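You operate a simulated robot arm through the tools that you are given. There is no shell and no other tool. Be economical: measure what you need, move in short steps, check, and stop when the job is done.

Carry out the task below with a simulated robot arm. There is one attempt and no reset: what you move stays moved.

Task
Clamp corner plate one in the cradle and file its burr off.
Fine: clamp before you file and free the clamp once the burr is gone; the file ends where it was.
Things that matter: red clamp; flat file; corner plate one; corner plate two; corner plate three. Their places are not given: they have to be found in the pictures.

It is judged by the outcome, as a careful person would: the job done as asked, and still so three seconds after it is handed in. It fails if anything else is knocked over, pushed out of place, dropped, spilled or broken.

Robot
A 6-joint arm with a two-finger parallel gripper, fixed in place. Base frame: the origin is at the foot of the arm, x ahead of it, y to its left, z up. Lengths are in mm, angles in rad, forces in N, time in s.
Its first joint turns from -1.152 to 1.152 rad. Payload 2.45 kg.
The tool frame sits at the grasp point between the pads (the TCP): z along the fingers, y along the line on which they close. The tips reach 24 mm beyond it. Largest opening 68 mm; finger width 17, thickness 10; the body of the gripper, 40 by 70 mm, starts 41 mm behind the TCP.
Orientation is that of the tool frame in the base frame, as [roll, pitch, yaw] about the fixed x, y, z axes, in that order (R = Rz(yaw) Ry(pitch) Rx(roll)). With the fingers straight down and closing along the base's y, the tool's x points along the base's -x, its y along +y and its z along -z.

Tools
- The arm moves only by the tool nudge_tool. Its arguments are lists of equal length, an entry for each row: "fingers": the opening, from 0 (shut) to 1 (fully open); "travel": the shift along the tool's x, y, z in mm, a list of three; "rotation": the turn, a rotation vector about the tool's x, y, z in rad, a list of three. In form: {"fingers": [fingers, ...], "travel": [[x, y, z], ...], "rotation": [[rx, ry, rz], ...]}. A call has 1 to 12 rows; each row is the pose to reach, as a shift and turn from the pose commanded when the call began, along the tool's axes at that moment. A row lasts 0.2 s, in which the tool goes at most 50 mm and 0.15 rad; a call with a longer step from one row to the next is refused whole, and so is a gripper value outside its range. Where a pose cannot be reached the arm comes as near as it can. A force on the tool above 40 N (or 10 N above the force at the start of the call, whichever is more), or a blocked arm, ends the call early, and 0.2 s more pass. Each finger travels about 108 mm/s and halts on what it meets, pressing with about 39 N; the grip force reading is that of the motor and also rises with nothing between the fingers. The clock runs only during rows and for 0.2 s after the last one: add rows that repeat a pose to give the fingers time. It gives the time, the measured TCP pose, the force on the tool (base axes), the opening and the grip force at its end, in the units of the frame above (readings bear some noise).
- Cameras (640 x 400 px; columns grow to the right, rows downward): "scene" is fixed at [163.1, 431.3, 1448.1]; the picture's right is [-0.81, -0.59, 0.00], its down [-0.39, 0.54, -0.75] and it looks along [0.44, -0.60, -0.67] (base axes); focal length 361 px, centre (320, 200). "wrist" rides on the gripper at [-32, 0, -39] in the tool frame; the picture's right is [0.00, -1.00, 0.00], its down [0.97, 0.00, -0.24] and it looks along [0.24, 0.00, 0.97] (tool axes); focal length 218 px, centre (320, 200).
- capture(camera): a new picture of that camera. It takes no simulated time.
- locate(camera, pixels): there is no depth. For up to 12 entries [column, row, z] of the newest picture of that camera ("zoom" is the newest enlarged one), the place [x, y] in the base frame at which the ray of that pixel passes the height z, good to about 3 mm, but the place of the scene camera against the robot may be out by one fixed shift of up to 25 mm in any direction. It takes no simulated time.
- inspect(camera, box): a new picture of the part [left, top, right, bottom] of that camera's present view, enlarged. It takes no simulated time.
- job_done(): hands the job in; it is judged then, once.

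Work in short steps. Measure before you move; look again where a grasp or a placing could have gone wrong, and mend it. You have 80 turns and 46 pictures in all, those below and enlarged ones among them. Open the gripper and draw the arm clear of the work before you hand the job in, unless the task says otherwise; then end with one line.

The tools are called after "Call:" by a JSON object that holds its "api" and its "payload". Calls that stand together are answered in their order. nudge_tool: Moves the arm, as the interface text tells. Its arguments: {"type":"object","properties":{"fingers":{"type":"array"},"travel":{"type":"array"},"rotation":{"type":"array"}},"required":["fingers","travel","rotation"]} The other tools are called the same way: capture (camera) takes a picture; locate (camera, pixels) gives the place at which the rays of pixels pass given heights; inspect (camera, box) takes an enlarged picture of a part of a camera's view; job_done () hands the job in.

At the start:

```text
clock: 0.0
tool_pos: [423.0, 105.4, 1130.4]
orientation: [-3.141, 0.0, 3.141]
force: [0.5, 1.0, -0.2]
gripper_width: 68.1
grip_force: 0.0
```

scene: 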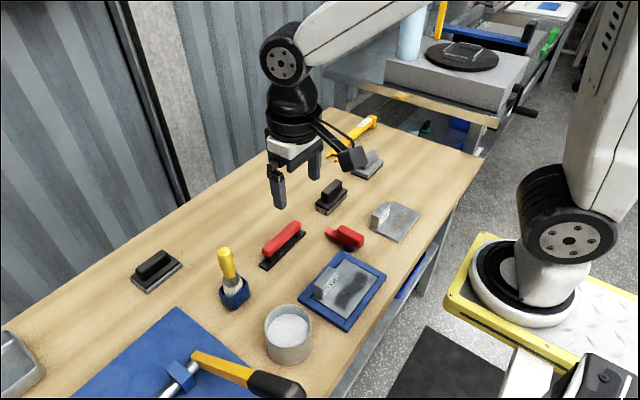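
wrist: 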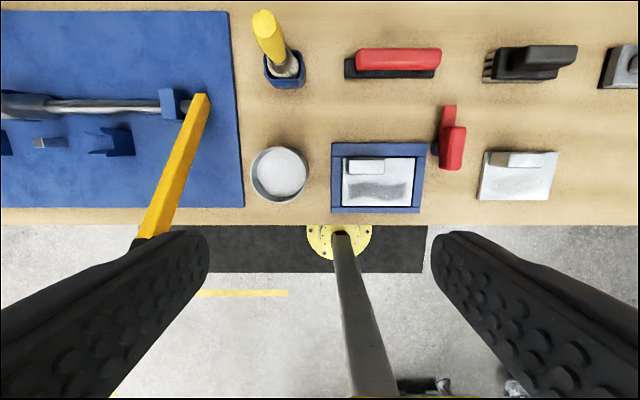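

The overview shows many objects, so I enlarge parts of both views to identify the clamp, file, plates and cradle.

Call:
{"api": "inspect", "payload": {"camera": "wrist", "box": [320, 20, 640, 220]}}

Call:
{"api": "inspect", "payload": {"camera": "wrist", "box": [0, 0, 320, 220]}}

Call:
{"api": "inspect", "payload": {"camera": "scene", "box": [240, 140, 440, 340]}}

Call:
{"api": "inspect", "payload": {"camera": "scene", "box": [60, 200, 320, 400]}}

```text
2.00 times, centred on (480, 120) of wrist
```

zoom: 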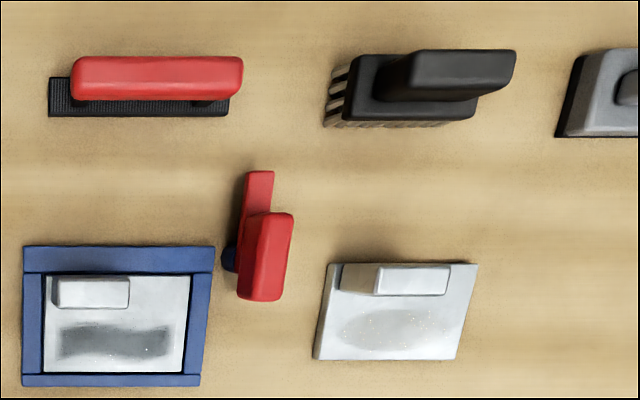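

```text
1.82 times, centred on (160, 110) of wrist
```

zoom: 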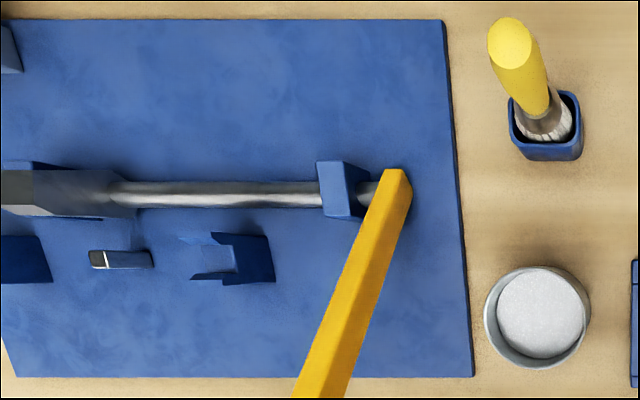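

```text
2.00 times, centred on (340, 240) of scene
```

zoom: 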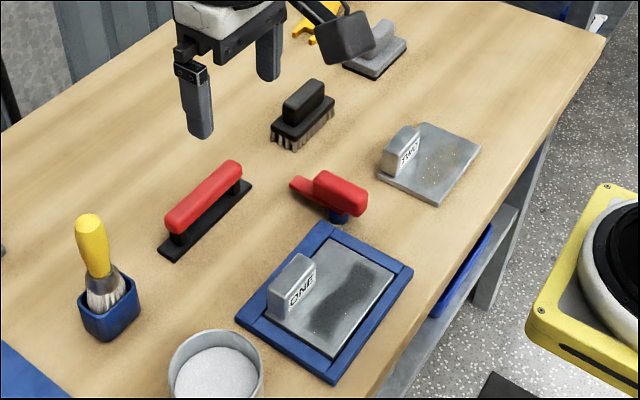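

```text
2.00 times, centred on (190, 300) of scene
```

zoom: 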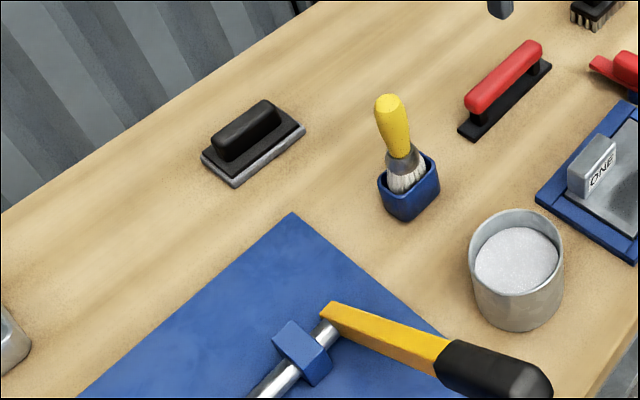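

Plate one already sits in the blue cradle (wrist ~(377,178)); the red clamp is beside it at wrist (450,140), and the red-handled flat file at (395,62). I locate these at approximate heights.

Call:
{"api": "capture", "payload": {"camera": "wrist"}}

Call:
{"api": "locate", "payload": {"camera": "wrist", "pixels": [[331, 143, 370], [425, 143, 370], [331, 212, 370], [421, 212, 370], [345, 78, 365], [434, 78, 365], [356, 58, 400], [441, 58, 400], [449, 107, 390], [452, 170, 390], [436, 150, 365]]}}

Call:
{"api": "locate", "payload": {"camera": "scene", "pixels": [[359, 252, 370], [298, 301, 370], [386, 273, 370], [346, 330, 370], [335, 232, 390], [360, 243, 400], [344, 247, 365], [265, 255, 400], [298, 226, 400]]}}

```text
39 pictures are left
```

wrist: 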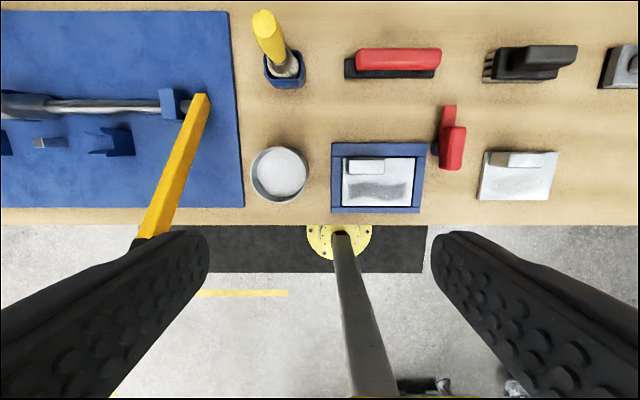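

```text
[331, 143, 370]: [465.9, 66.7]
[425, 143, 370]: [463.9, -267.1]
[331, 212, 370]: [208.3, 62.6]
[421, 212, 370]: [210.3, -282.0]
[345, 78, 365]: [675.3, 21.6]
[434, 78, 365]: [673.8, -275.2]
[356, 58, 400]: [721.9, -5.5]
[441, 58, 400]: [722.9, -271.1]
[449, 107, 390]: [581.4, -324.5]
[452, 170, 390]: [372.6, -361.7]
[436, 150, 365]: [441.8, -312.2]
```

```text
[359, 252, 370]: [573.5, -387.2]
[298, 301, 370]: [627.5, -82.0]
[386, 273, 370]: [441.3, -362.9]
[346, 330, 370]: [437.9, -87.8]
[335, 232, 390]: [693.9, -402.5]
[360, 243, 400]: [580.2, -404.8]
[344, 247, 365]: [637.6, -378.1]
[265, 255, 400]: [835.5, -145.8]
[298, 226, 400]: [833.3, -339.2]
```

The two cameras disagree if the surface is at z≈370, whereas their rays meet nearer z≈745, so the height is uncertain. I move straight down 150 mm in free air and use the parallax to measure it.

Call:
{"api": "nudge_tool", "payload": {"fingers": [1, 1, 1, 1, 1], "travel": [[0, 0, 30], [0, 0, 70], [0, 0, 110], [0, 0, 150], [0, 0, 150]], "rotation": [[0, 0, 0], [0, 0, 0], [0, 0, 0], [0, 0, 0], [0, 0, 0]]}}

Call:
{"api": "capture", "payload": {"camera": "wrist"}}

Call:
{"api": "capture", "payload": {"camera": "scene"}}

```text
clock: 1.2
tool_pos: [423.1, 105.9, 980.9]
orientation: [-3.14, -0.001, 3.14]
force: [-0.2, 0.1, -0.8]
gripper_width: 68.1
grip_force: 0.0
```

```text
38 pictures are left
```

wrist: 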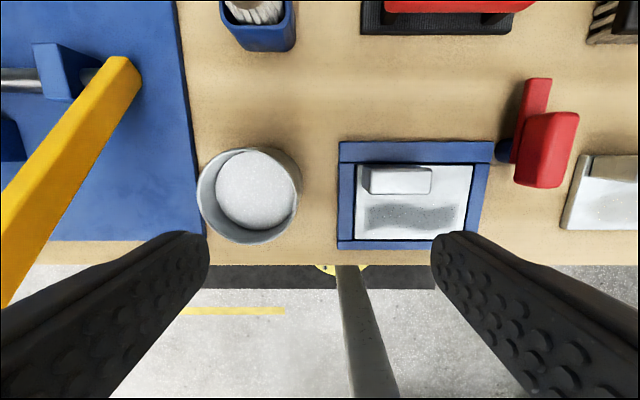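

```text
37 pictures are left
```

scene: 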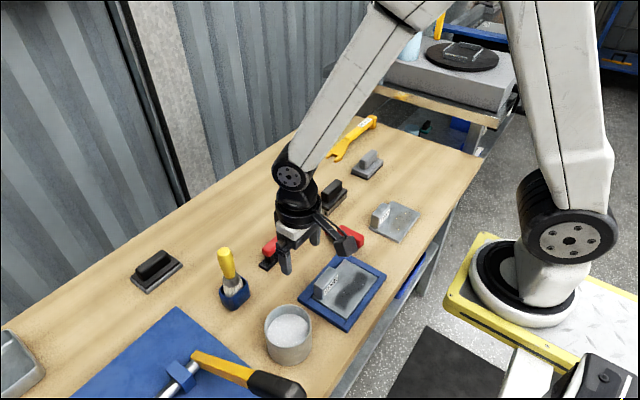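

The cradle grew from 94 to 156 px over 150 mm, so the work surface lies near z≈775 in this frame, not 360. I re-measure at that height.

Call:
{"api": "locate", "payload": {"camera": "wrist", "pixels": [[340, 142, 780], [494, 142, 780], [337, 249, 780], [476, 250, 780], [361, 33, 772], [511, 34, 772], [503, 150, 780], [526, 80, 800], [550, 78, 800], [537, 186, 820]]}}

Call:
{"api": "locate", "payload": {"camera": "scene", "pixels": [[337, 257, 780], [298, 301, 780], [386, 273, 780], [346, 330, 780], [372, 165, 770], [157, 265, 770], [395, 220, 770], [520, 280, 800], [520, 280, 900]]}}

Call:
{"api": "inspect", "payload": {"camera": "wrist", "box": [480, 60, 640, 200]}}

```text
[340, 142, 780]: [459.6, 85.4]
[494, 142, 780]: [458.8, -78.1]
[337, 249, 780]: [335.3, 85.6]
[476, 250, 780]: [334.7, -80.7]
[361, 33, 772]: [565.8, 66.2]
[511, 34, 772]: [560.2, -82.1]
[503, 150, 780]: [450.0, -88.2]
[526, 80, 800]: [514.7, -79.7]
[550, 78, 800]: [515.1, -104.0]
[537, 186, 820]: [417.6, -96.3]
```

```text
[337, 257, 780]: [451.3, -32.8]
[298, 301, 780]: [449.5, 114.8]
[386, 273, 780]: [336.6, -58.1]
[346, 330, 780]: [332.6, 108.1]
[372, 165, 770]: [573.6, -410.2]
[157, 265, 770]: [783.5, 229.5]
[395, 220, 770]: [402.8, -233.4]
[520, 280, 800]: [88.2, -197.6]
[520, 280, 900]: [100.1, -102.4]
```

```text
2.86 times, centred on (560, 130) of wrist
```

zoom: 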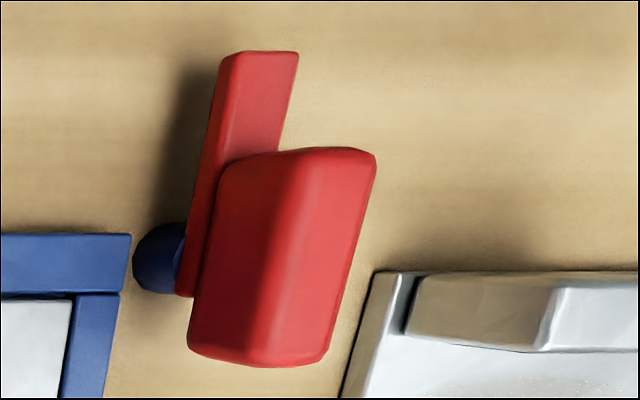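

The cradle spans x 335–459, y −79…85; the clamp has a blue post near (448,−88) with a red jaw pointing +x and a red block on top. I move above it for a close look.

Call:
{"api": "nudge_tool", "payload": {"fingers": [1, 1, 1, 1, 1, 1, 1], "travel": [[3, -35, 10], [6, -75, 20], [9, -115, 30], [12, -155, 40], [15, -185, 50], [15, -195, 50], [15, -195, 50]], "rotation": [[0, 0, 0], [0, 0, 0], [0, 0, 0], [0, 0, 0], [0, 0, 0], [0, 0, 0], [0, 0, 0]]}}

Call:
{"api": "capture", "payload": {"camera": "wrist"}}

Call:
{"api": "inspect", "payload": {"camera": "scene", "box": [260, 170, 440, 340]}}

```text
clock: 2.8
tool_pos: [406.3, -90.1, 932.5]
orientation: [3.141, 0.001, -3.142]
force: [0.2, -0.4, 1.4]
gripper_width: 68.1
grip_force: 0.0
```

```text
35 pictures are left
```

wrist: 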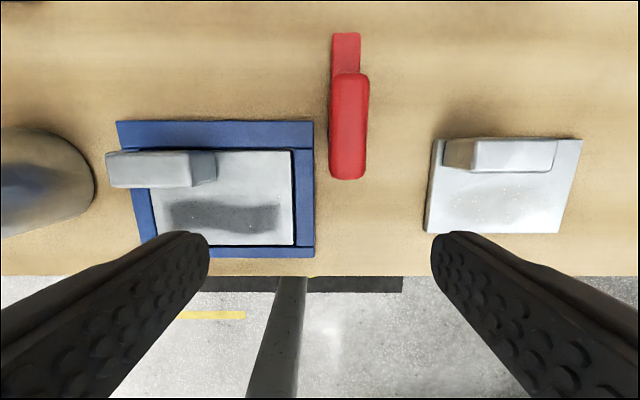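

```text
2.35 times, centred on (350, 255) of scene
```

zoom: 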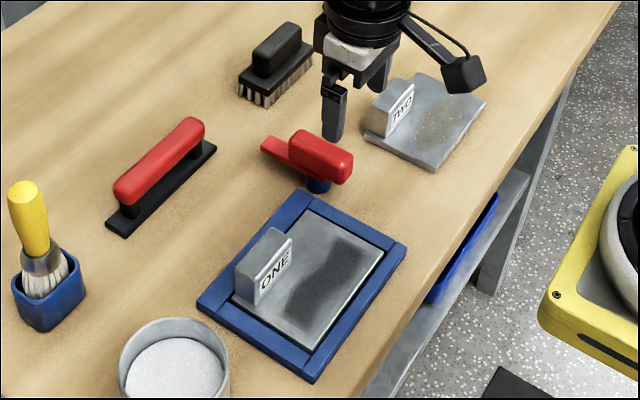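

Triangulating the two wrist views: the handle spans x 414–483, y −97…−122, top z≈815, centred over the post at about (449,−109). I move above it with the fingers partly closed and check alignment.

Call:
{"api": "nudge_tool", "payload": {"fingers": [0.62, 0.62, 0.62, 0.62], "travel": [[-21, -10, 20], [-42, -19, 40], [-42, -19, 60], [-42, -19, 60]], "rotation": [[0, 0, 0], [0, 0, 0], [0, 0, 0], [0, 0, 0]]}}

Call:
{"api": "capture", "payload": {"camera": "wrist"}}

Call:
{"api": "inspect", "payload": {"camera": "scene", "box": [300, 190, 400, 270]}}

```text
clock: 3.8
tool_pos: [450.7, -108.6, 870.7]
orientation: [-3.141, 0.0, 3.141]
force: [0.8, -1.2, 0.2]
gripper_width: 42.4
grip_force: 0.0
```

```text
33 pictures are left
```

wrist: 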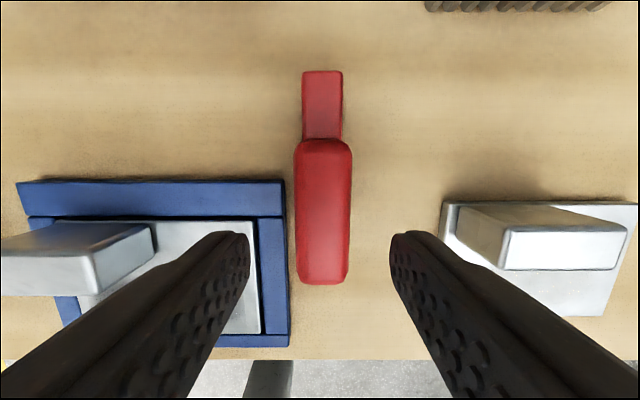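

```text
5.00 times, centred on (350, 230) of scene
```

zoom: 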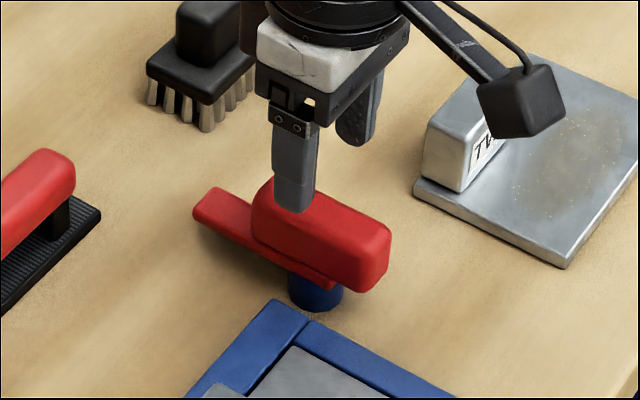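

The handle is centred (cols 295–352) between the fingers and the post is under its middle. I descend 61 mm and close on it.

Call:
{"api": "nudge_tool", "payload": {"fingers": [0.55, 0.55, 0.55, 0.2, 0.2, 0.2], "travel": [[0, -1, 30], [0, -1, 50], [0, -1, 61], [0, -1, 61], [0, -1, 61], [0, -1, 61]], "rotation": [[0, 0, 0], [0, 0, 0], [0, 0, 0], [0, 0, 0], [0, 0, 0], [0, 0, 0]]}}

Call:
{"api": "inspect", "payload": {"camera": "scene", "box": [300, 190, 400, 270]}}

```text
clock: 5.2
tool_pos: [449.6, -109.6, 809.0]
orientation: [3.14, 0.001, 3.141]
force: [-6.4, -17.7, 1.7]
gripper_width: 26.0
grip_force: 41.1
```

```text
5.00 times, centred on (350, 230) of scene
```

zoom: 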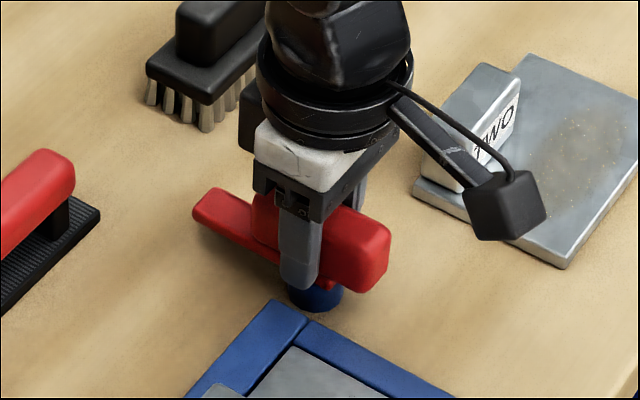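

Handle gripped (26 mm). A side force of −17.7 N shows a slight offset, so I shift a hair in −y and try a small first turn of the clamp (0.3 rad, jaw toward the cradle).

Call:
{"api": "nudge_tool", "payload": {"fingers": [0.2, 0.2, 0.2, 0.2], "travel": [[0, -1, 0], [0, -1, 0], [0, -1, 0], [0, -1, 0]], "rotation": [[0, 0, 0], [0, 0, -0.12], [0, 0, -0.24], [0, 0, -0.3]]}}

Call:
{"api": "inspect", "payload": {"camera": "scene", "box": [300, 190, 400, 270]}}

```text
clock: 6.2
tool_pos: [448.4, -110.3, 809.8]
orientation: [3.141, -0.001, -2.84]
force: [-7.0, -3.8, -3.3]
gripper_width: 25.8
grip_force: 41.4
```

```text
5.00 times, centred on (350, 230) of scene
```

zoom: 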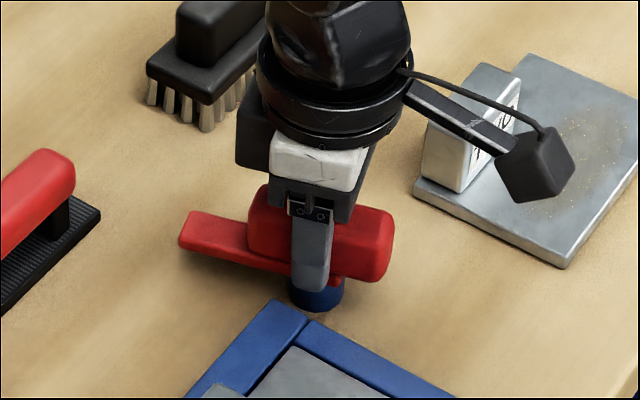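

The jaw follows the turn with little force. I continue the remaining 1.27 rad to swing the jaw over the plate.

Call:
{"api": "nudge_tool", "payload": {"fingers": [0.2, 0.2, 0.2, 0.2, 0.2, 0.2, 0.2, 0.2, 0.2, 0.2, 0.2], "travel": [[0, 0, 0], [0, 0, 0], [0, 0, 0], [0, 0, 0], [0, 0, 0], [0, 0, 0], [0, 0, 0], [0, 0, 0], [0, 0, 0], [0, 0, 0], [0, 0, 0]], "rotation": [[0, 0, -0.13], [0, 0, -0.26], [0, 0, -0.39], [0, 0, -0.52], [0, 0, -0.65], [0, 0, -0.78], [0, 0, -0.91], [0, 0, -1.04], [0, 0, -1.16], [0, 0, -1.27], [0, 0, -1.27]]}}

Call:
{"api": "inspect", "payload": {"camera": "scene", "box": [280, 190, 400, 290]}}

```text
clock: 8.6
tool_pos: [450.0, -110.1, 810.1]
orientation: [-3.141, 0.002, -1.57]
force: [2.3, -8.7, -20.8]
gripper_width: 25.8
grip_force: 41.5
```

```text
4.00 times, centred on (340, 240) of scene
```

zoom: 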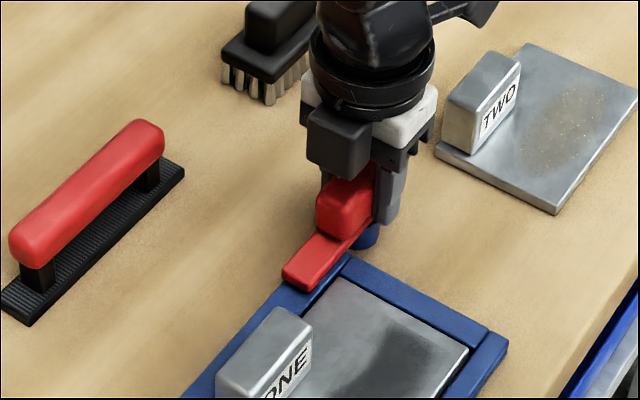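

The jaw now points along +y above the far rim, with a −21 N vertical pull. I check with the wrist camera whether it bears on the plate.

Call:
{"api": "capture", "payload": {"camera": "wrist"}}

Call:
{"api": "inspect", "payload": {"camera": "scene", "box": [325, 230, 375, 270]}}

```text
28 pictures are left
```

wrist: 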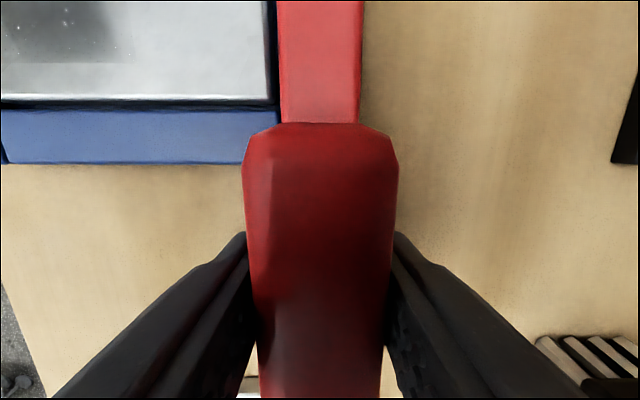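

```text
10.00 times, centred on (350, 250) of scene
```

zoom: 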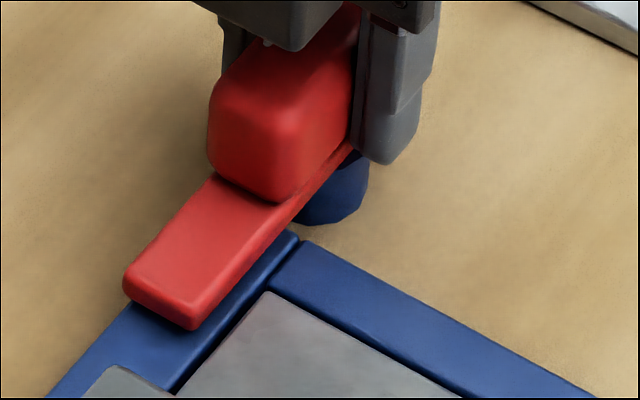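

The jaw covers only the rim, not the plate. I turn it a little further (0.3 rad) to see whether it goes on over the plate or meets a stop.

Call:
{"api": "nudge_tool", "payload": {"fingers": [0.2, 0.2, 0.2, 0.2], "travel": [[0, 0, 0], [0, 0, 0], [0, 0, 0], [0, 0, 0]], "rotation": [[0, 0, -0.1], [0, 0, -0.2], [0, 0, -0.3], [0, 0, -0.3]]}}

Call:
{"api": "inspect", "payload": {"camera": "scene", "box": [325, 230, 375, 270]}}

```text
clock: 9.6
tool_pos: [449.9, -111.0, 809.3]
orientation: [-3.141, 0.002, -1.269]
force: [2.4, -3.2, -12.8]
gripper_width: 26.0
grip_force: 41.6
```

```text
10.00 times, centred on (350, 250) of scene
```

zoom: 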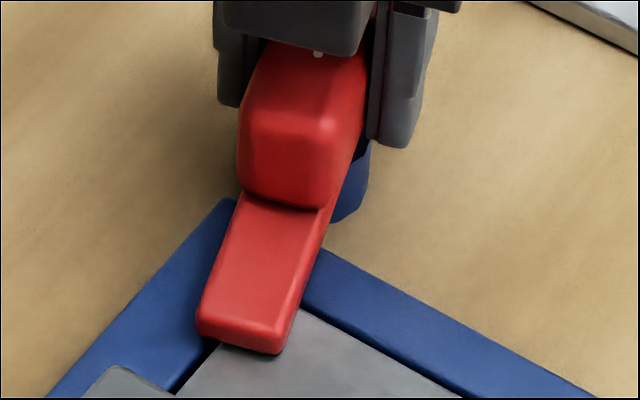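

It goes on and the jaw tip now covers the plate's corner. I turn 0.3 rad more for a fuller overlap, watching for a stop.

Call:
{"api": "nudge_tool", "payload": {"fingers": [0.2, 0.2, 0.2, 0.2], "travel": [[0, 0, 0], [0, 0, 0], [0, 0, 0], [0, 0, 0]], "rotation": [[0, 0, -0.1], [0, 0, -0.2], [0, 0, -0.3], [0, 0, -0.3]]}}

Call:
{"api": "inspect", "payload": {"camera": "scene", "box": [325, 230, 375, 270]}}

```text
clock: 10.6
tool_pos: [449.1, -110.7, 809.8]
orientation: [3.141, 0.0, -0.974]
force: [5.0, 0.0, -0.9]
gripper_width: 30.6
grip_force: 44.1
```

```text
10.00 times, centred on (350, 250) of scene
```

zoom: 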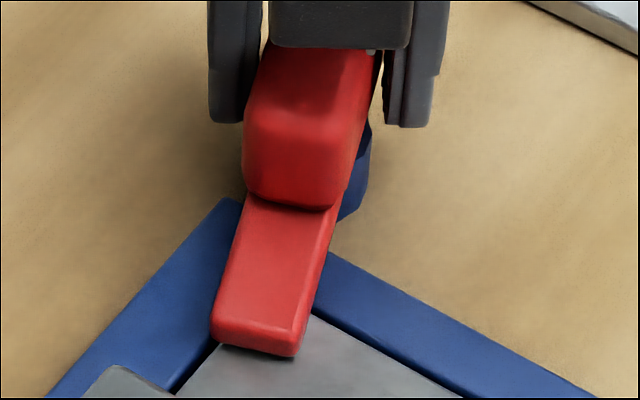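

The gripper widened to 30.6 mm, so the clamp met its stop with the jaw over the plate's corner: closed. I back off the twist slightly, open and lift.

Call:
{"api": "nudge_tool", "payload": {"fingers": [0.3, 0.6, 0.6, 0.6, 0.6, 0.6, 0.6], "travel": [[0, 0, 0], [0, 0, 0], [0, 0, 0], [0, 0, -30], [0, 0, -65], [0, 0, -100], [0, 0, -110]], "rotation": [[0, 0, 0.1], [0, 0, 0.2], [0, 0, 0.2], [0, 0, 0.2], [0, 0, 0.3], [0, 0, 0.45], [0, 0, 0.6]]}}

Call:
{"api": "capture", "payload": {"camera": "wrist"}}

Call:
{"api": "inspect", "payload": {"camera": "scene", "box": [255, 200, 405, 340]}}

```text
clock: 12.2
tool_pos: [449.1, -110.2, 919.7]
orientation: [-3.141, 0.001, -1.574]
force: [0.3, 0.2, -1.0]
gripper_width: 40.8
grip_force: 0.0
```

```text
24 pictures are left
```

wrist: 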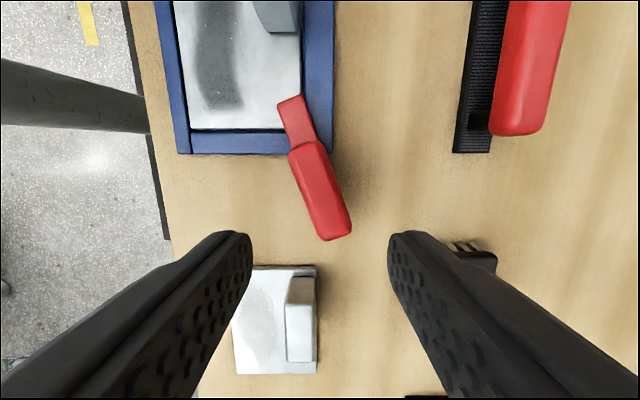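

```text
2.86 times, centred on (330, 270) of scene
```

zoom: 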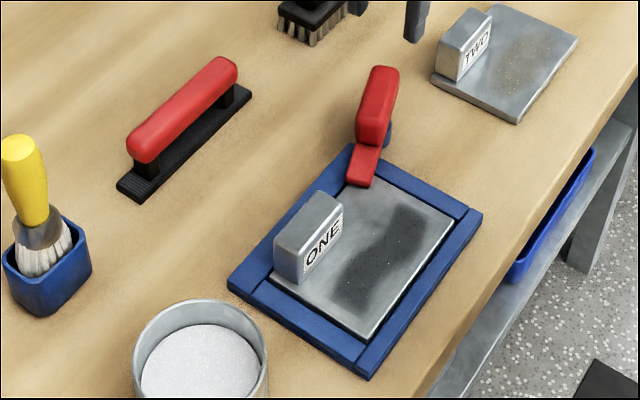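

Clamp is closed on the plate corner; the burr is the dark strip (wrist cols 195–240, rows 20–110). Now I move above the file, centred at about (582,−8), to measure it.

Call:
{"api": "nudge_tool", "payload": {"fingers": [1, 1, 1, 1, 1, 1], "travel": [[-25, -30, 5], [-50, -60, 10], [-75, -95, 15], [-102, -125, 20], [-102, -133, 20], [-102, -133, 20]], "rotation": [[0, 0, 0], [0, 0, 0], [0, 0, 0], [0, 0, 0], [0, 0, 0], [0, 0, 0]]}}

Call:
{"api": "capture", "payload": {"camera": "wrist"}}

```text
clock: 13.6
tool_pos: [582.2, -7.8, 899.6]
orientation: [3.141, 0.001, -1.571]
force: [0.5, 0.1, 0.1]
gripper_width: 68.2
grip_force: 0.0
```

```text
22 pictures are left
```

wrist: 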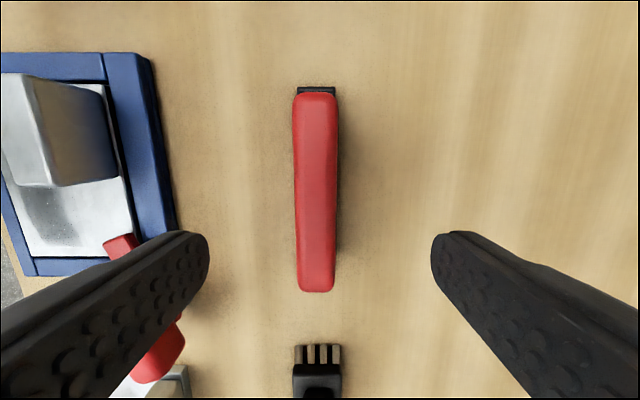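

The file's handle runs y −71…52 at x≈580, top z≈811 (two-view triangulation). I descend to z≈803, tips staying above the file's base, and grip its middle.

Call:
{"api": "nudge_tool", "payload": {"fingers": [0.7, 0.7, 0.7, 0.7, 0.15, 0.15, 0.15], "travel": [[2, 2, 35], [2, 2, 70], [2, 2, 96], [2, 2, 96], [2, 2, 96], [2, 2, 96], [2, 2, 96]], "rotation": [[0, 0, 0], [0, 0, 0], [0, 0, 0], [0, 0, 0], [0, 0, 0], [0, 0, 0], [0, 0, 0]]}}

Call:
{"api": "inspect", "payload": {"camera": "scene", "box": [230, 190, 350, 290]}}

```text
clock: 15.2
tool_pos: [580.6, -8.6, 802.8]
orientation: [3.141, 0.0, -1.57]
force: [0.4, 0.3, 0.8]
gripper_width: 25.9
grip_force: 39.2
```

```text
4.00 times, centred on (290, 240) of scene
```

zoom: 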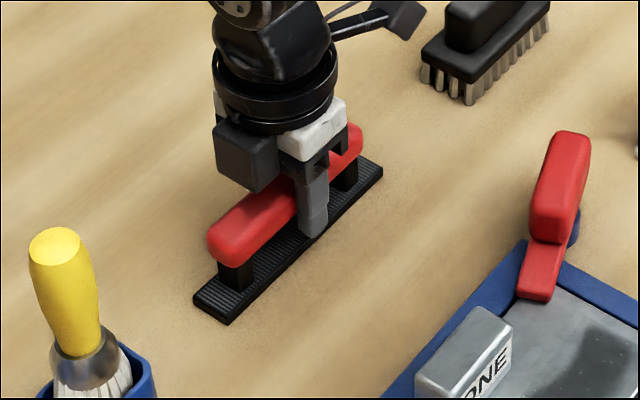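

The file is held (25.9 mm). I lift it 85 mm and check it hangs level; its rest pose was TCP (580.6,−8.6,802.8).

Call:
{"api": "nudge_tool", "payload": {"fingers": [0.15, 0.15, 0.15, 0.15, 0.15], "travel": [[0, 0, -10], [0, 0, -35], [0, 0, -60], [0, 0, -85], [0, 0, -85]], "rotation": [[0, 0, 0], [0, 0, 0], [0, 0, 0], [0, 0, 0], [0, 0, 0]]}}

Call:
{"api": "inspect", "payload": {"camera": "scene", "box": [220, 170, 380, 300]}}

```text
clock: 16.4
tool_pos: [581.3, -10.4, 889.0]
orientation: [3.141, -0.002, -1.57]
force: [0.2, 1.3, -2.2]
gripper_width: 25.8
grip_force: 39.0
```

```text
3.08 times, centred on (300, 235) of scene
```

zoom: 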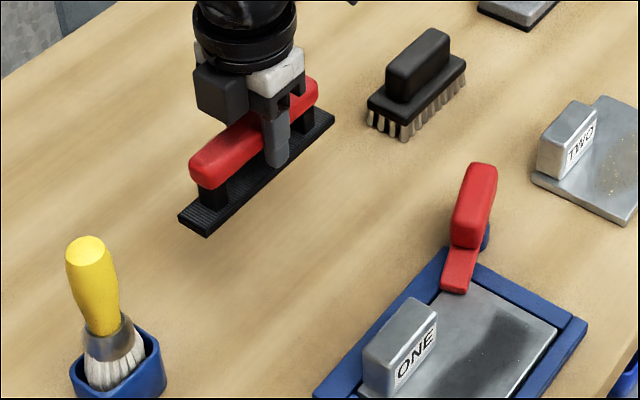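

The file hangs level. I carry it over to (372, 2) above the burr at the same height (file bottom clears the 819 mm tab and the clamp).

Call:
{"api": "nudge_tool", "payload": {"fingers": [0.15, 0.15, 0.15, 0.15, 0.15, 0.15, 0.15, 0.15], "travel": [[-2, 25, 0], [-4, 60, 0], [-6, 95, 0], [-8, 130, 0], [-10, 165, 0], [-12, 195, 0], [-12, 208, 0], [-12, 208, 0]], "rotation": [[0, 0, 0], [0, 0, 0], [0, 0, 0], [0, 0, 0], [0, 0, 0], [0, 0, 0], [0, 0, 0], [0, 0, 0]]}}

Call:
{"api": "inspect", "payload": {"camera": "scene", "box": [270, 200, 430, 340]}}

Call:
{"api": "capture", "payload": {"camera": "wrist"}}

```text
clock: 18.2
tool_pos: [372.5, 2.0, 887.4]
orientation: [3.141, 0.0, -1.57]
force: [-0.2, -0.3, -2.3]
gripper_width: 25.8
grip_force: 39.0
```

```text
2.86 times, centred on (350, 270) of scene
```

zoom: 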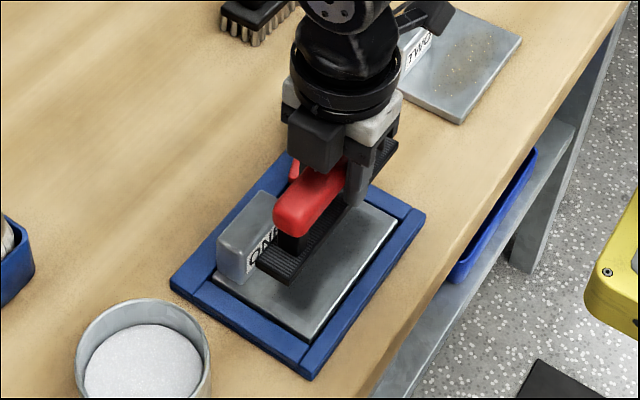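

```text
18 pictures are left
```

wrist: 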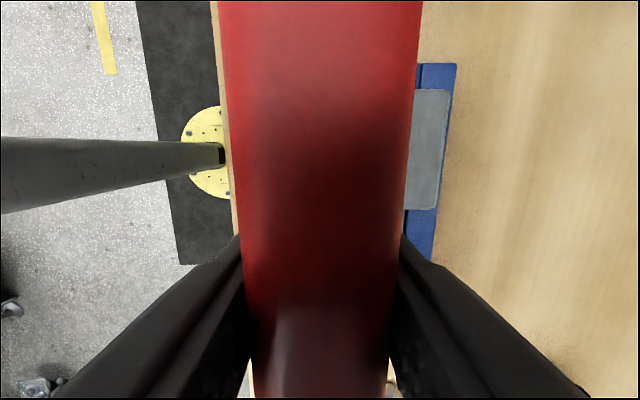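

The file is above the burr, left of the tab (wrist cols 407–450). I lower it to just above the expected plate height.

Call:
{"api": "nudge_tool", "payload": {"fingers": [0.15, 0.15, 0.15, 0.15, 0.15], "travel": [[0, 0, 25], [0, 0, 45], [0, 0, 58], [0, 0, 64], [0, 0, 64]], "rotation": [[0, 0, 0], [0, 0, 0], [0, 0, 0], [0, 0, 0], [0, 0, 0]]}}

Call:
{"api": "inspect", "payload": {"camera": "scene", "box": [290, 230, 400, 340]}}

```text
clock: 19.4
tool_pos: [372.8, 1.4, 824.2]
orientation: [3.141, -0.001, -1.57]
force: [-0.7, 1.1, -3.1]
gripper_width: 25.9
grip_force: 38.6
```

```text
3.64 times, centred on (345, 285) of scene
```

zoom: 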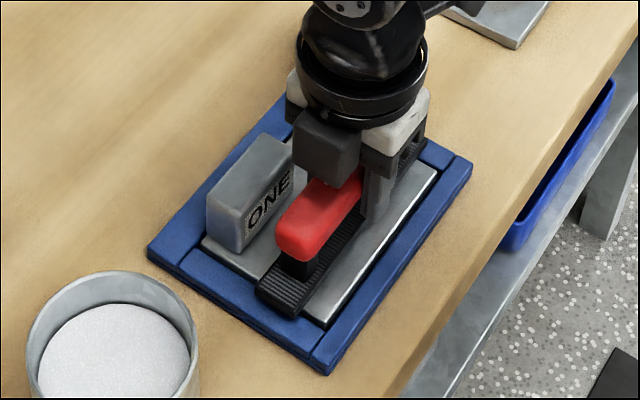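

Still free (force −3 N). I go down in 2 mm rows until contact shows.

Call:
{"api": "nudge_tool", "payload": {"fingers": [0.15, 0.15, 0.15, 0.15], "travel": [[0, 0, 2], [0, 0, 4], [0, 0, 6], [0, 0, 6]], "rotation": [[0, 0, 0], [0, 0, 0], [0, 0, 0], [0, 0, 0]]}}

```text
clock: 20.4
tool_pos: [373.4, 1.9, 819.2]
orientation: [3.141, -0.001, -1.571]
force: [-1.5, -1.9, 7.7]
gripper_width: 25.9
grip_force: 38.7
```

Contact at z≈819 with 8 N. I press about 1 mm more and make strokes along y (the burr's length), ±18 mm.

Call:
{"api": "nudge_tool", "payload": {"fingers": [0.15, 0.15, 0.15, 0.15, 0.15, 0.15, 0.15, 0.15, 0.15, 0.15, 0.15, 0.15], "travel": [[0, 0, 1], [9, 0, 1], [18, 0, 1], [9, 0, 1], [0, 0, 1], [-9, 0, 1], [-18, 0, 1], [-9, 0, 1], [0, 0, 1], [9, 0, 1], [18, 0, 1], [0, 0, 1]], "rotation": [[0, 0, 0], [0, 0, 0], [0, 0, 0], [0, 0, 0], [0, 0, 0], [0, 0, 0], [0, 0, 0], [0, 0, 0], [0, 0, 0], [0, 0, 0], [0, 0, 0], [0, 0, 0]]}}

Call:
{"api": "inspect", "payload": {"camera": "scene", "box": [290, 230, 400, 340]}}

```text
clock: 23.0
tool_pos: [372.3, 0.7, 817.5]
orientation: [-3.141, 0.0, -1.573]
force: [-0.1, 0.0, -3.1]
gripper_width: 25.8
grip_force: 38.2
```

```text
3.64 times, centred on (345, 285) of scene
```

zoom: 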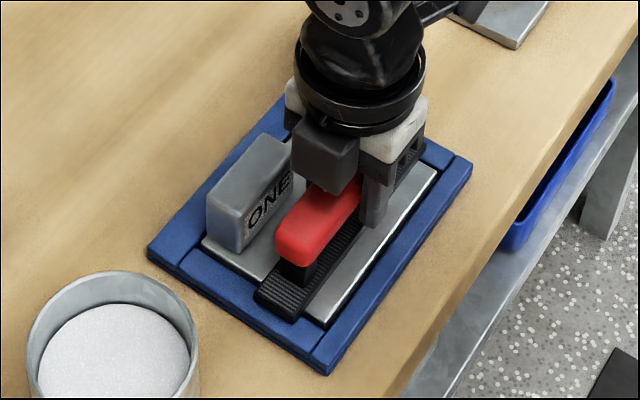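

The force fell back to −3 N, meaning the height dropped, likely as burr was removed. I lower gently 3 mm to feel for contact again.

Call:
{"api": "nudge_tool", "payload": {"fingers": [0.15, 0.15, 0.15, 0.15], "travel": [[0, 0, 1], [0, 0, 2], [0, 0, 3], [0, 0, 3]], "rotation": [[0, 0, 0], [0, 0, 0], [0, 0, 0], [0, 0, 0]]}}

```text
clock: 24.0
tool_pos: [372.6, 2.6, 815.9]
orientation: [3.141, 0.0, -1.572]
force: [-3.5, 2.2, 31.8]
gripper_width: 25.6
grip_force: 39.0
```

Contact again with 32 N, so I ease off 1 mm and stroke more along y.

Call:
{"api": "nudge_tool", "payload": {"fingers": [0.15, 0.15, 0.15, 0.15, 0.15, 0.15, 0.15, 0.15, 0.15, 0.15, 0.15, 0.15], "travel": [[0, 0, -1], [9, 0, -1], [18, 0, -1], [9, 0, -1], [0, 0, -1], [-9, 0, -1], [-18, 0, -1], [-9, 0, -1], [0, 0, -1], [9, 0, -1], [18, 0, -1], [0, 0, -1]], "rotation": [[0, 0, 0], [0, 0, 0], [0, 0, 0], [0, 0, 0], [0, 0, 0], [0, 0, 0], [0, 0, 0], [0, 0, 0], [0, 0, 0], [0, 0, 0], [0, 0, 0], [0, 0, 0]]}}

Call:
{"api": "nudge_tool", "payload": {"fingers": [0.15, 0.15, 0.15, 0.15], "travel": [[0, 0, -20], [0, 0, -45], [0, 0, -70], [0, 0, -70]], "rotation": [[0, 0, 0], [0, 0, 0], [0, 0, 0], [0, 0, 0]]}}

Call:
{"api": "inspect", "payload": {"camera": "scene", "box": [280, 220, 420, 345]}}

```text
clock: 26.6
tool_pos: [373.3, 0.7, 816.0]
orientation: [-3.141, 0.0, -1.572]
force: [-0.8, -0.1, -1.9]
gripper_width: 26.2
grip_force: 39.1
```

```text
clock: 27.6
tool_pos: [372.6, 1.5, 886.1]
orientation: [3.14, -0.001, -1.572]
force: [0.6, -0.1, -2.2]
gripper_width: 26.0
grip_force: 38.2
```

```text
3.20 times, centred on (350, 282) of scene
```

zoom: 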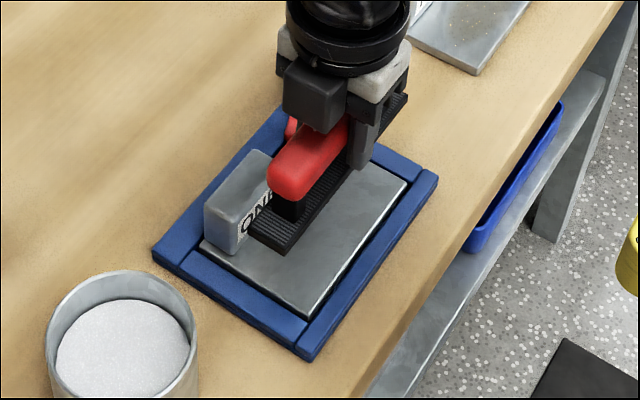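

The visible part of the plate now has no dark strip. I carry the file back to hover above its rest place and view the whole plate.

Call:
{"api": "nudge_tool", "payload": {"fingers": [0.15, 0.15, 0.15, 0.15, 0.15, 0.15, 0.15, 0.15], "travel": [[2, -25, 0], [4, -60, 0], [6, -95, 0], [8, -130, 0], [10, -165, 0], [12, -195, 0], [12, -208, 0], [12, -208, 0]], "rotation": [[0, 0, 0], [0, 0, 0], [0, 0, 0], [0, 0, 0], [0, 0, 0], [0, 0, 0], [0, 0, 0], [0, 0, 0]]}}

Call:
{"api": "inspect", "payload": {"camera": "scene", "box": [290, 220, 410, 340]}}

```text
clock: 29.4
tool_pos: [580.4, -10.2, 887.1]
orientation: [-3.141, 0.001, -1.57]
force: [0.3, -0.7, -2.9]
gripper_width: 25.7
grip_force: 38.7
```

```text
3.33 times, centred on (350, 280) of scene
```

zoom: 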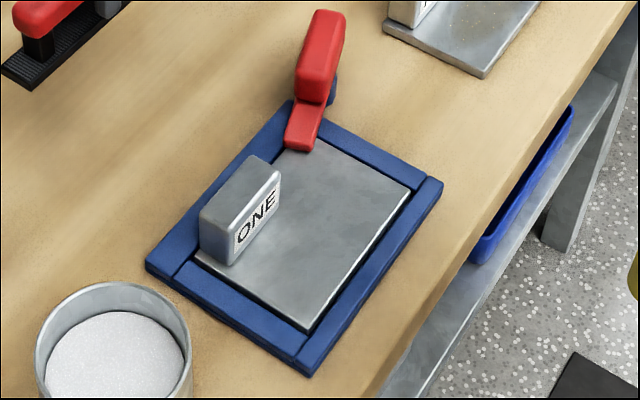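

The burr is gone and the plate still sits under the clamp. I set the file down at its original pose (net 82 mm down), then release and lift.

Call:
{"api": "nudge_tool", "payload": {"fingers": [0.15, 0.15, 0.15, 0.15, 0.15, 0.15], "travel": [[0, 0, 30], [0, 0, 55], [0, 0, 72], [0, 0, 79], [0, 0, 81.5], [0, 0, 81.5]], "rotation": [[0, 0, 0], [0, 0, 0], [0, 0, 0], [0, 0, 0], [0, 0, 0], [0, 0, 0]]}}

```text
clock: 30.8
tool_pos: [580.6, -10.0, 805.5]
orientation: [-3.14, 0.002, -1.572]
force: [-0.5, -0.3, -1.8]
gripper_width: 25.7
grip_force: 38.9
```

Force still shows the file hanging (−1.8 N), z 805.5 against 802.8. I lower slowly 2.5 mm to touch down.

Call:
{"api": "nudge_tool", "payload": {"fingers": [0.15, 0.15, 0.15, 0.15], "travel": [[0, 0, 1], [0, 0, 1.8], [0, 0, 2.4], [0, 0, 2.4]], "rotation": [[0, 0, 0], [0, 0, 0], [0, 0, 0], [0, 0, 0]]}}

```text
clock: 31.8
tool_pos: [580.7, -10.7, 802.2]
orientation: [-3.141, 0.001, -1.571]
force: [0.0, 0.5, -2.8]
gripper_width: 25.6
grip_force: 39.1
```

Still hanging; the file may have shifted slightly in the grip while pressing. I keep lowering in small steps.

Call:
{"api": "nudge_tool", "payload": {"fingers": [0.15, 0.15, 0.15, 0.15], "travel": [[0, 0, 0.7], [0, 0, 1.4], [0, 0, 2], [0, 0, 2]], "rotation": [[0, 0, 0], [0, 0, 0], [0, 0, 0], [0, 0, 0]]}}

```text
clock: 32.8
tool_pos: [580.6, -10.8, 800.4]
orientation: [-3.141, 0.0, -1.574]
force: [0.1, -0.1, -2.3]
gripper_width: 26.0
grip_force: 39.2
```

Call:
{"api": "inspect", "payload": {"camera": "scene", "box": [245, 205, 325, 285]}}

```text
5.00 times, centred on (285, 245) of scene
```

zoom: 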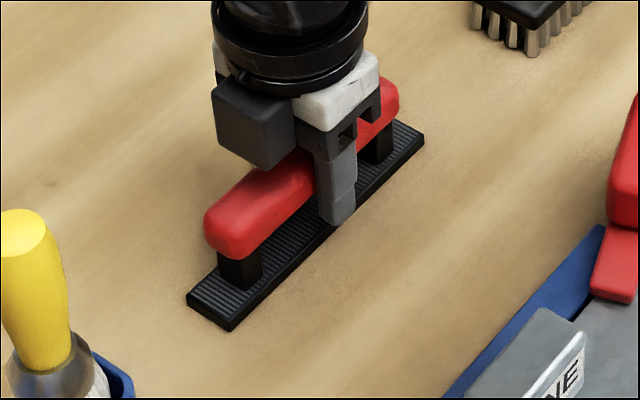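

The base corner at scene (267,271) is within half a pixel of its original (267,270.7), so only a millimetre or two can remain. I continue lowering.

Call:
{"api": "nudge_tool", "payload": {"fingers": [0.15, 0.15, 0.15, 0.15], "travel": [[0, 0, 0.6], [0, 0, 1.2], [0, 0, 1.8], [0, 0, 1.8]], "rotation": [[0, 0, 0], [0, 0, 0], [0, 0, 0], [0, 0, 0]]}}

```text
clock: 33.8
tool_pos: [581.8, -10.4, 799.9]
orientation: [-3.14, -0.001, -1.57]
force: [-10.5, 1.2, 27.0]
gripper_width: 25.7
grip_force: 38.7
```

Touched down (27 N). I ease up 1 mm, open and lift clear, heading toward the clamp.

Call:
{"api": "nudge_tool", "payload": {"fingers": [0.2, 0.7, 0.7, 0.7, 0.7, 0.7, 0.7], "travel": [[0, 0, -1], [0, 0, -1], [0, 0, -1], [0, 0, -25], [0, 0, -60], [0, 0, -100], [0, 0, -100]], "rotation": [[0, 0, 0], [0, 0, 0], [0, 0, 0], [0, 0, 0], [0, 0, 0], [0, 0, 0], [0, 0, 0]]}}

Call:
{"api": "capture", "payload": {"camera": "wrist"}}

```text
clock: 35.4
tool_pos: [581.2, -11.2, 898.2]
orientation: [-3.141, 0.001, -1.572]
force: [0.1, 0.8, 0.0]
gripper_width: 47.4
grip_force: 0.0
```

```text
12 pictures are left
```

wrist: 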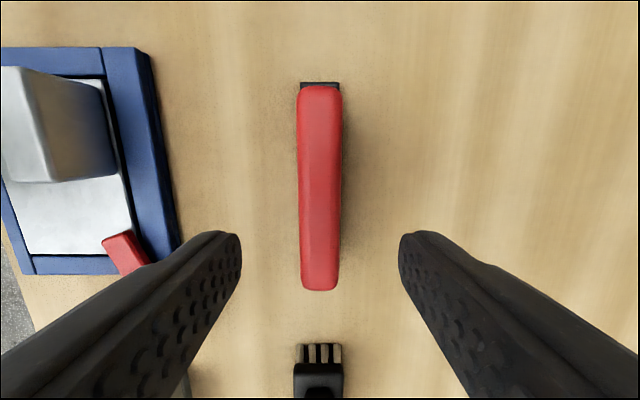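

The file is back where it was (handle cols 297–343, same as before after accounting for the 1 mm and 3 mm tool offset). I go over the clamp at (450,−110), turning to match its handle.

Call:
{"api": "nudge_tool", "payload": {"fingers": [0.6, 0.6, 0.6, 0.6, 0.6, 0.6], "travel": [[20, 30, 0], [45, 65, 0], [70, 100, 5], [90, 125, 10], [99, 131, 20], [99, 131, 20]], "rotation": [[0, 0, -0.07], [0, 0, -0.14], [0, 0, -0.21], [0, 0, -0.28], [0, 0, -0.33], [0, 0, -0.33]]}}

Call:
{"api": "capture", "payload": {"camera": "wrist"}}

```text
clock: 36.8
tool_pos: [451.6, -111.1, 877.7]
orientation: [3.14, 0.001, -1.241]
force: [0.3, -0.7, -0.9]
gripper_width: 40.8
grip_force: 0.0
```

```text
11 pictures are left
```

wrist: 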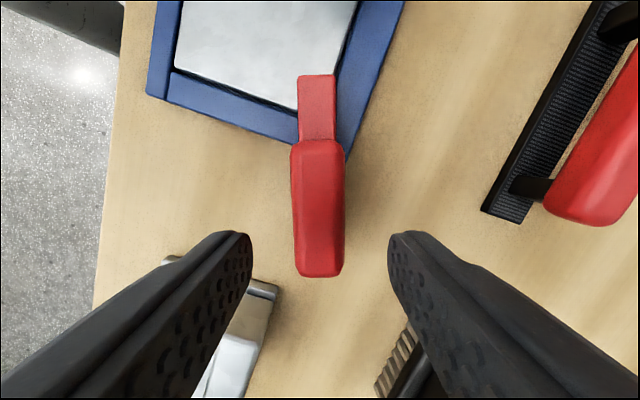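

The handle is straight and centred (cols 291–344). I descend 68 mm and grip.

Call:
{"api": "nudge_tool", "payload": {"fingers": [0.58, 0.58, 0.58, 0.58, 0.2, 0.2, 0.2], "travel": [[0, 0.5, 30], [0, 0.5, 55], [0, 0.5, 68], [0, 0.5, 68], [0, 0.5, 68], [0, 0.5, 68], [0, 0.5, 68]], "rotation": [[0, 0, 0], [0, 0, 0], [0, 0, 0], [0, 0, 0], [0, 0, 0], [0, 0, 0], [0, 0, 0]]}}

```text
clock: 38.4
tool_pos: [448.2, -110.2, 809.1]
orientation: [-3.14, -0.002, -1.241]
force: [10.3, 3.1, -12.8]
gripper_width: 25.8
grip_force: 41.6
```

Gripped. I swing the clamp back open: first 1.4 rad.

Call:
{"api": "nudge_tool", "payload": {"fingers": [0.2, 0.2, 0.2, 0.2, 0.2, 0.2, 0.2, 0.2, 0.2, 0.2, 0.2], "travel": [[0, 0, 0], [0, 0, 0], [0, 0, 0], [0, 0, 0], [0, 0, 0], [0, 0, 0], [0, 0, 0], [0, 0, 0], [0, 0, 0], [0, 0, 0], [0, 0, 0]], "rotation": [[0, 0, 0.13], [0, 0, 0.26], [0, 0, 0.39], [0, 0, 0.52], [0, 0, 0.66], [0, 0, 0.8], [0, 0, 0.94], [0, 0, 1.08], [0, 0, 1.22], [0, 0, 1.36], [0, 0, 1.4]]}}

Call:
{"api": "nudge_tool", "payload": {"fingers": [0.2, 0.2, 0.2, 0.2, 0.2, 0.2], "travel": [[0, 0, 0], [0, 0, 0], [0, 0, 0], [0, 0, 0], [0, 0, 0], [0, 0, 0]], "rotation": [[0, 0, 0.12], [0, 0, 0.24], [0, 0, 0.36], [0, 0, 0.44], [0, 0, 0.5], [0, 0, 0.5]]}}

Call:
{"api": "inspect", "payload": {"camera": "scene", "box": [290, 200, 410, 320]}}

```text
clock: 40.8
tool_pos: [449.8, -110.9, 809.8]
orientation: [3.141, 0.001, -2.645]
force: [12.8, -7.5, -33.2]
gripper_width: 25.8
grip_force: 41.1
```

```text
clock: 42.2
tool_pos: [450.6, -110.3, 809.9]
orientation: [-3.141, 0.002, 3.141]
force: [12.6, -9.6, -34.9]
gripper_width: 25.8
grip_force: 41.1
```

```text
3.33 times, centred on (350, 260) of scene
```

zoom: 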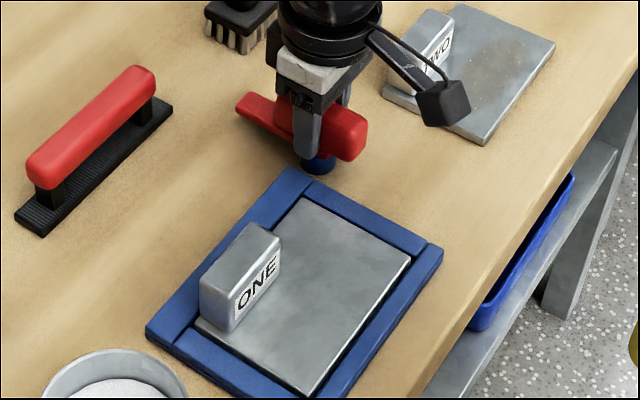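

The clamp is back in its open position, the plate is clean and in place. I release, lift and draw clear.

Call:
{"api": "nudge_tool", "payload": {"fingers": [0.35, 0.6, 0.6, 0.6, 0.6, 0.6, 1, 1, 1], "travel": [[0, 0, 0], [0, 0, 0], [0, 0, 0], [0, 0, -25], [0, 0, -60], [0, 0, -100], [0, 0, -140], [0, 0, -180], [0, 0, -180]], "rotation": [[0, 0, 0], [0, 0, 0], [0, 0, 0], [0, 0, 0], [0, 0, 0], [0, 0, 0], [0, 0, 0], [0, 0, 0], [0, 0, 0]]}}

Call:
{"api": "capture", "payload": {"camera": "scene"}}

Call:
{"api": "inspect", "payload": {"camera": "wrist", "box": [80, 20, 480, 270]}}

```text
clock: 44.2
tool_pos: [448.5, -111.0, 990.5]
orientation: [3.141, 0.0, -3.14]
force: [0.2, 1.2, 0.3]
gripper_width: 68.0
grip_force: 0.1
```

```text
9 pictures are left
```

scene: 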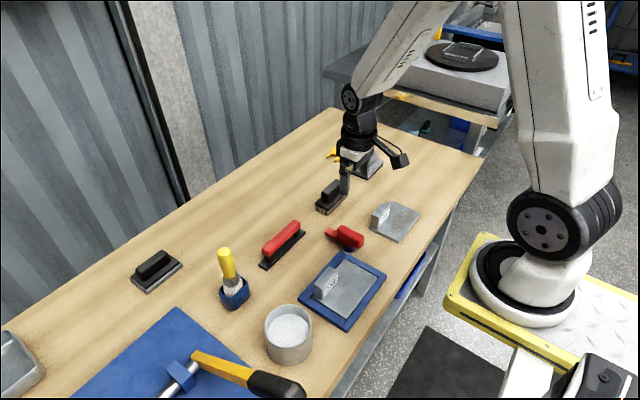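

```text
1.60 times, centred on (280, 145) of wrist
```

zoom: 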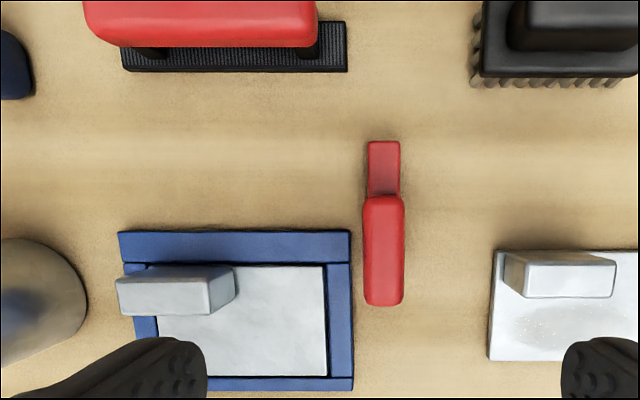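

Pictures show the burr gone, the clamp open as at the start, the file back in place, the other things untouched and the arm clear. I hand in.

Call:
{"api": "job_done", "payload": {}}

```text
The job is handed in.
```

Corner plate one was clamped in the cradle and its burr filed off; the clamp is open again, the file is back within about 1 mm of where it was, and the job is handed in.
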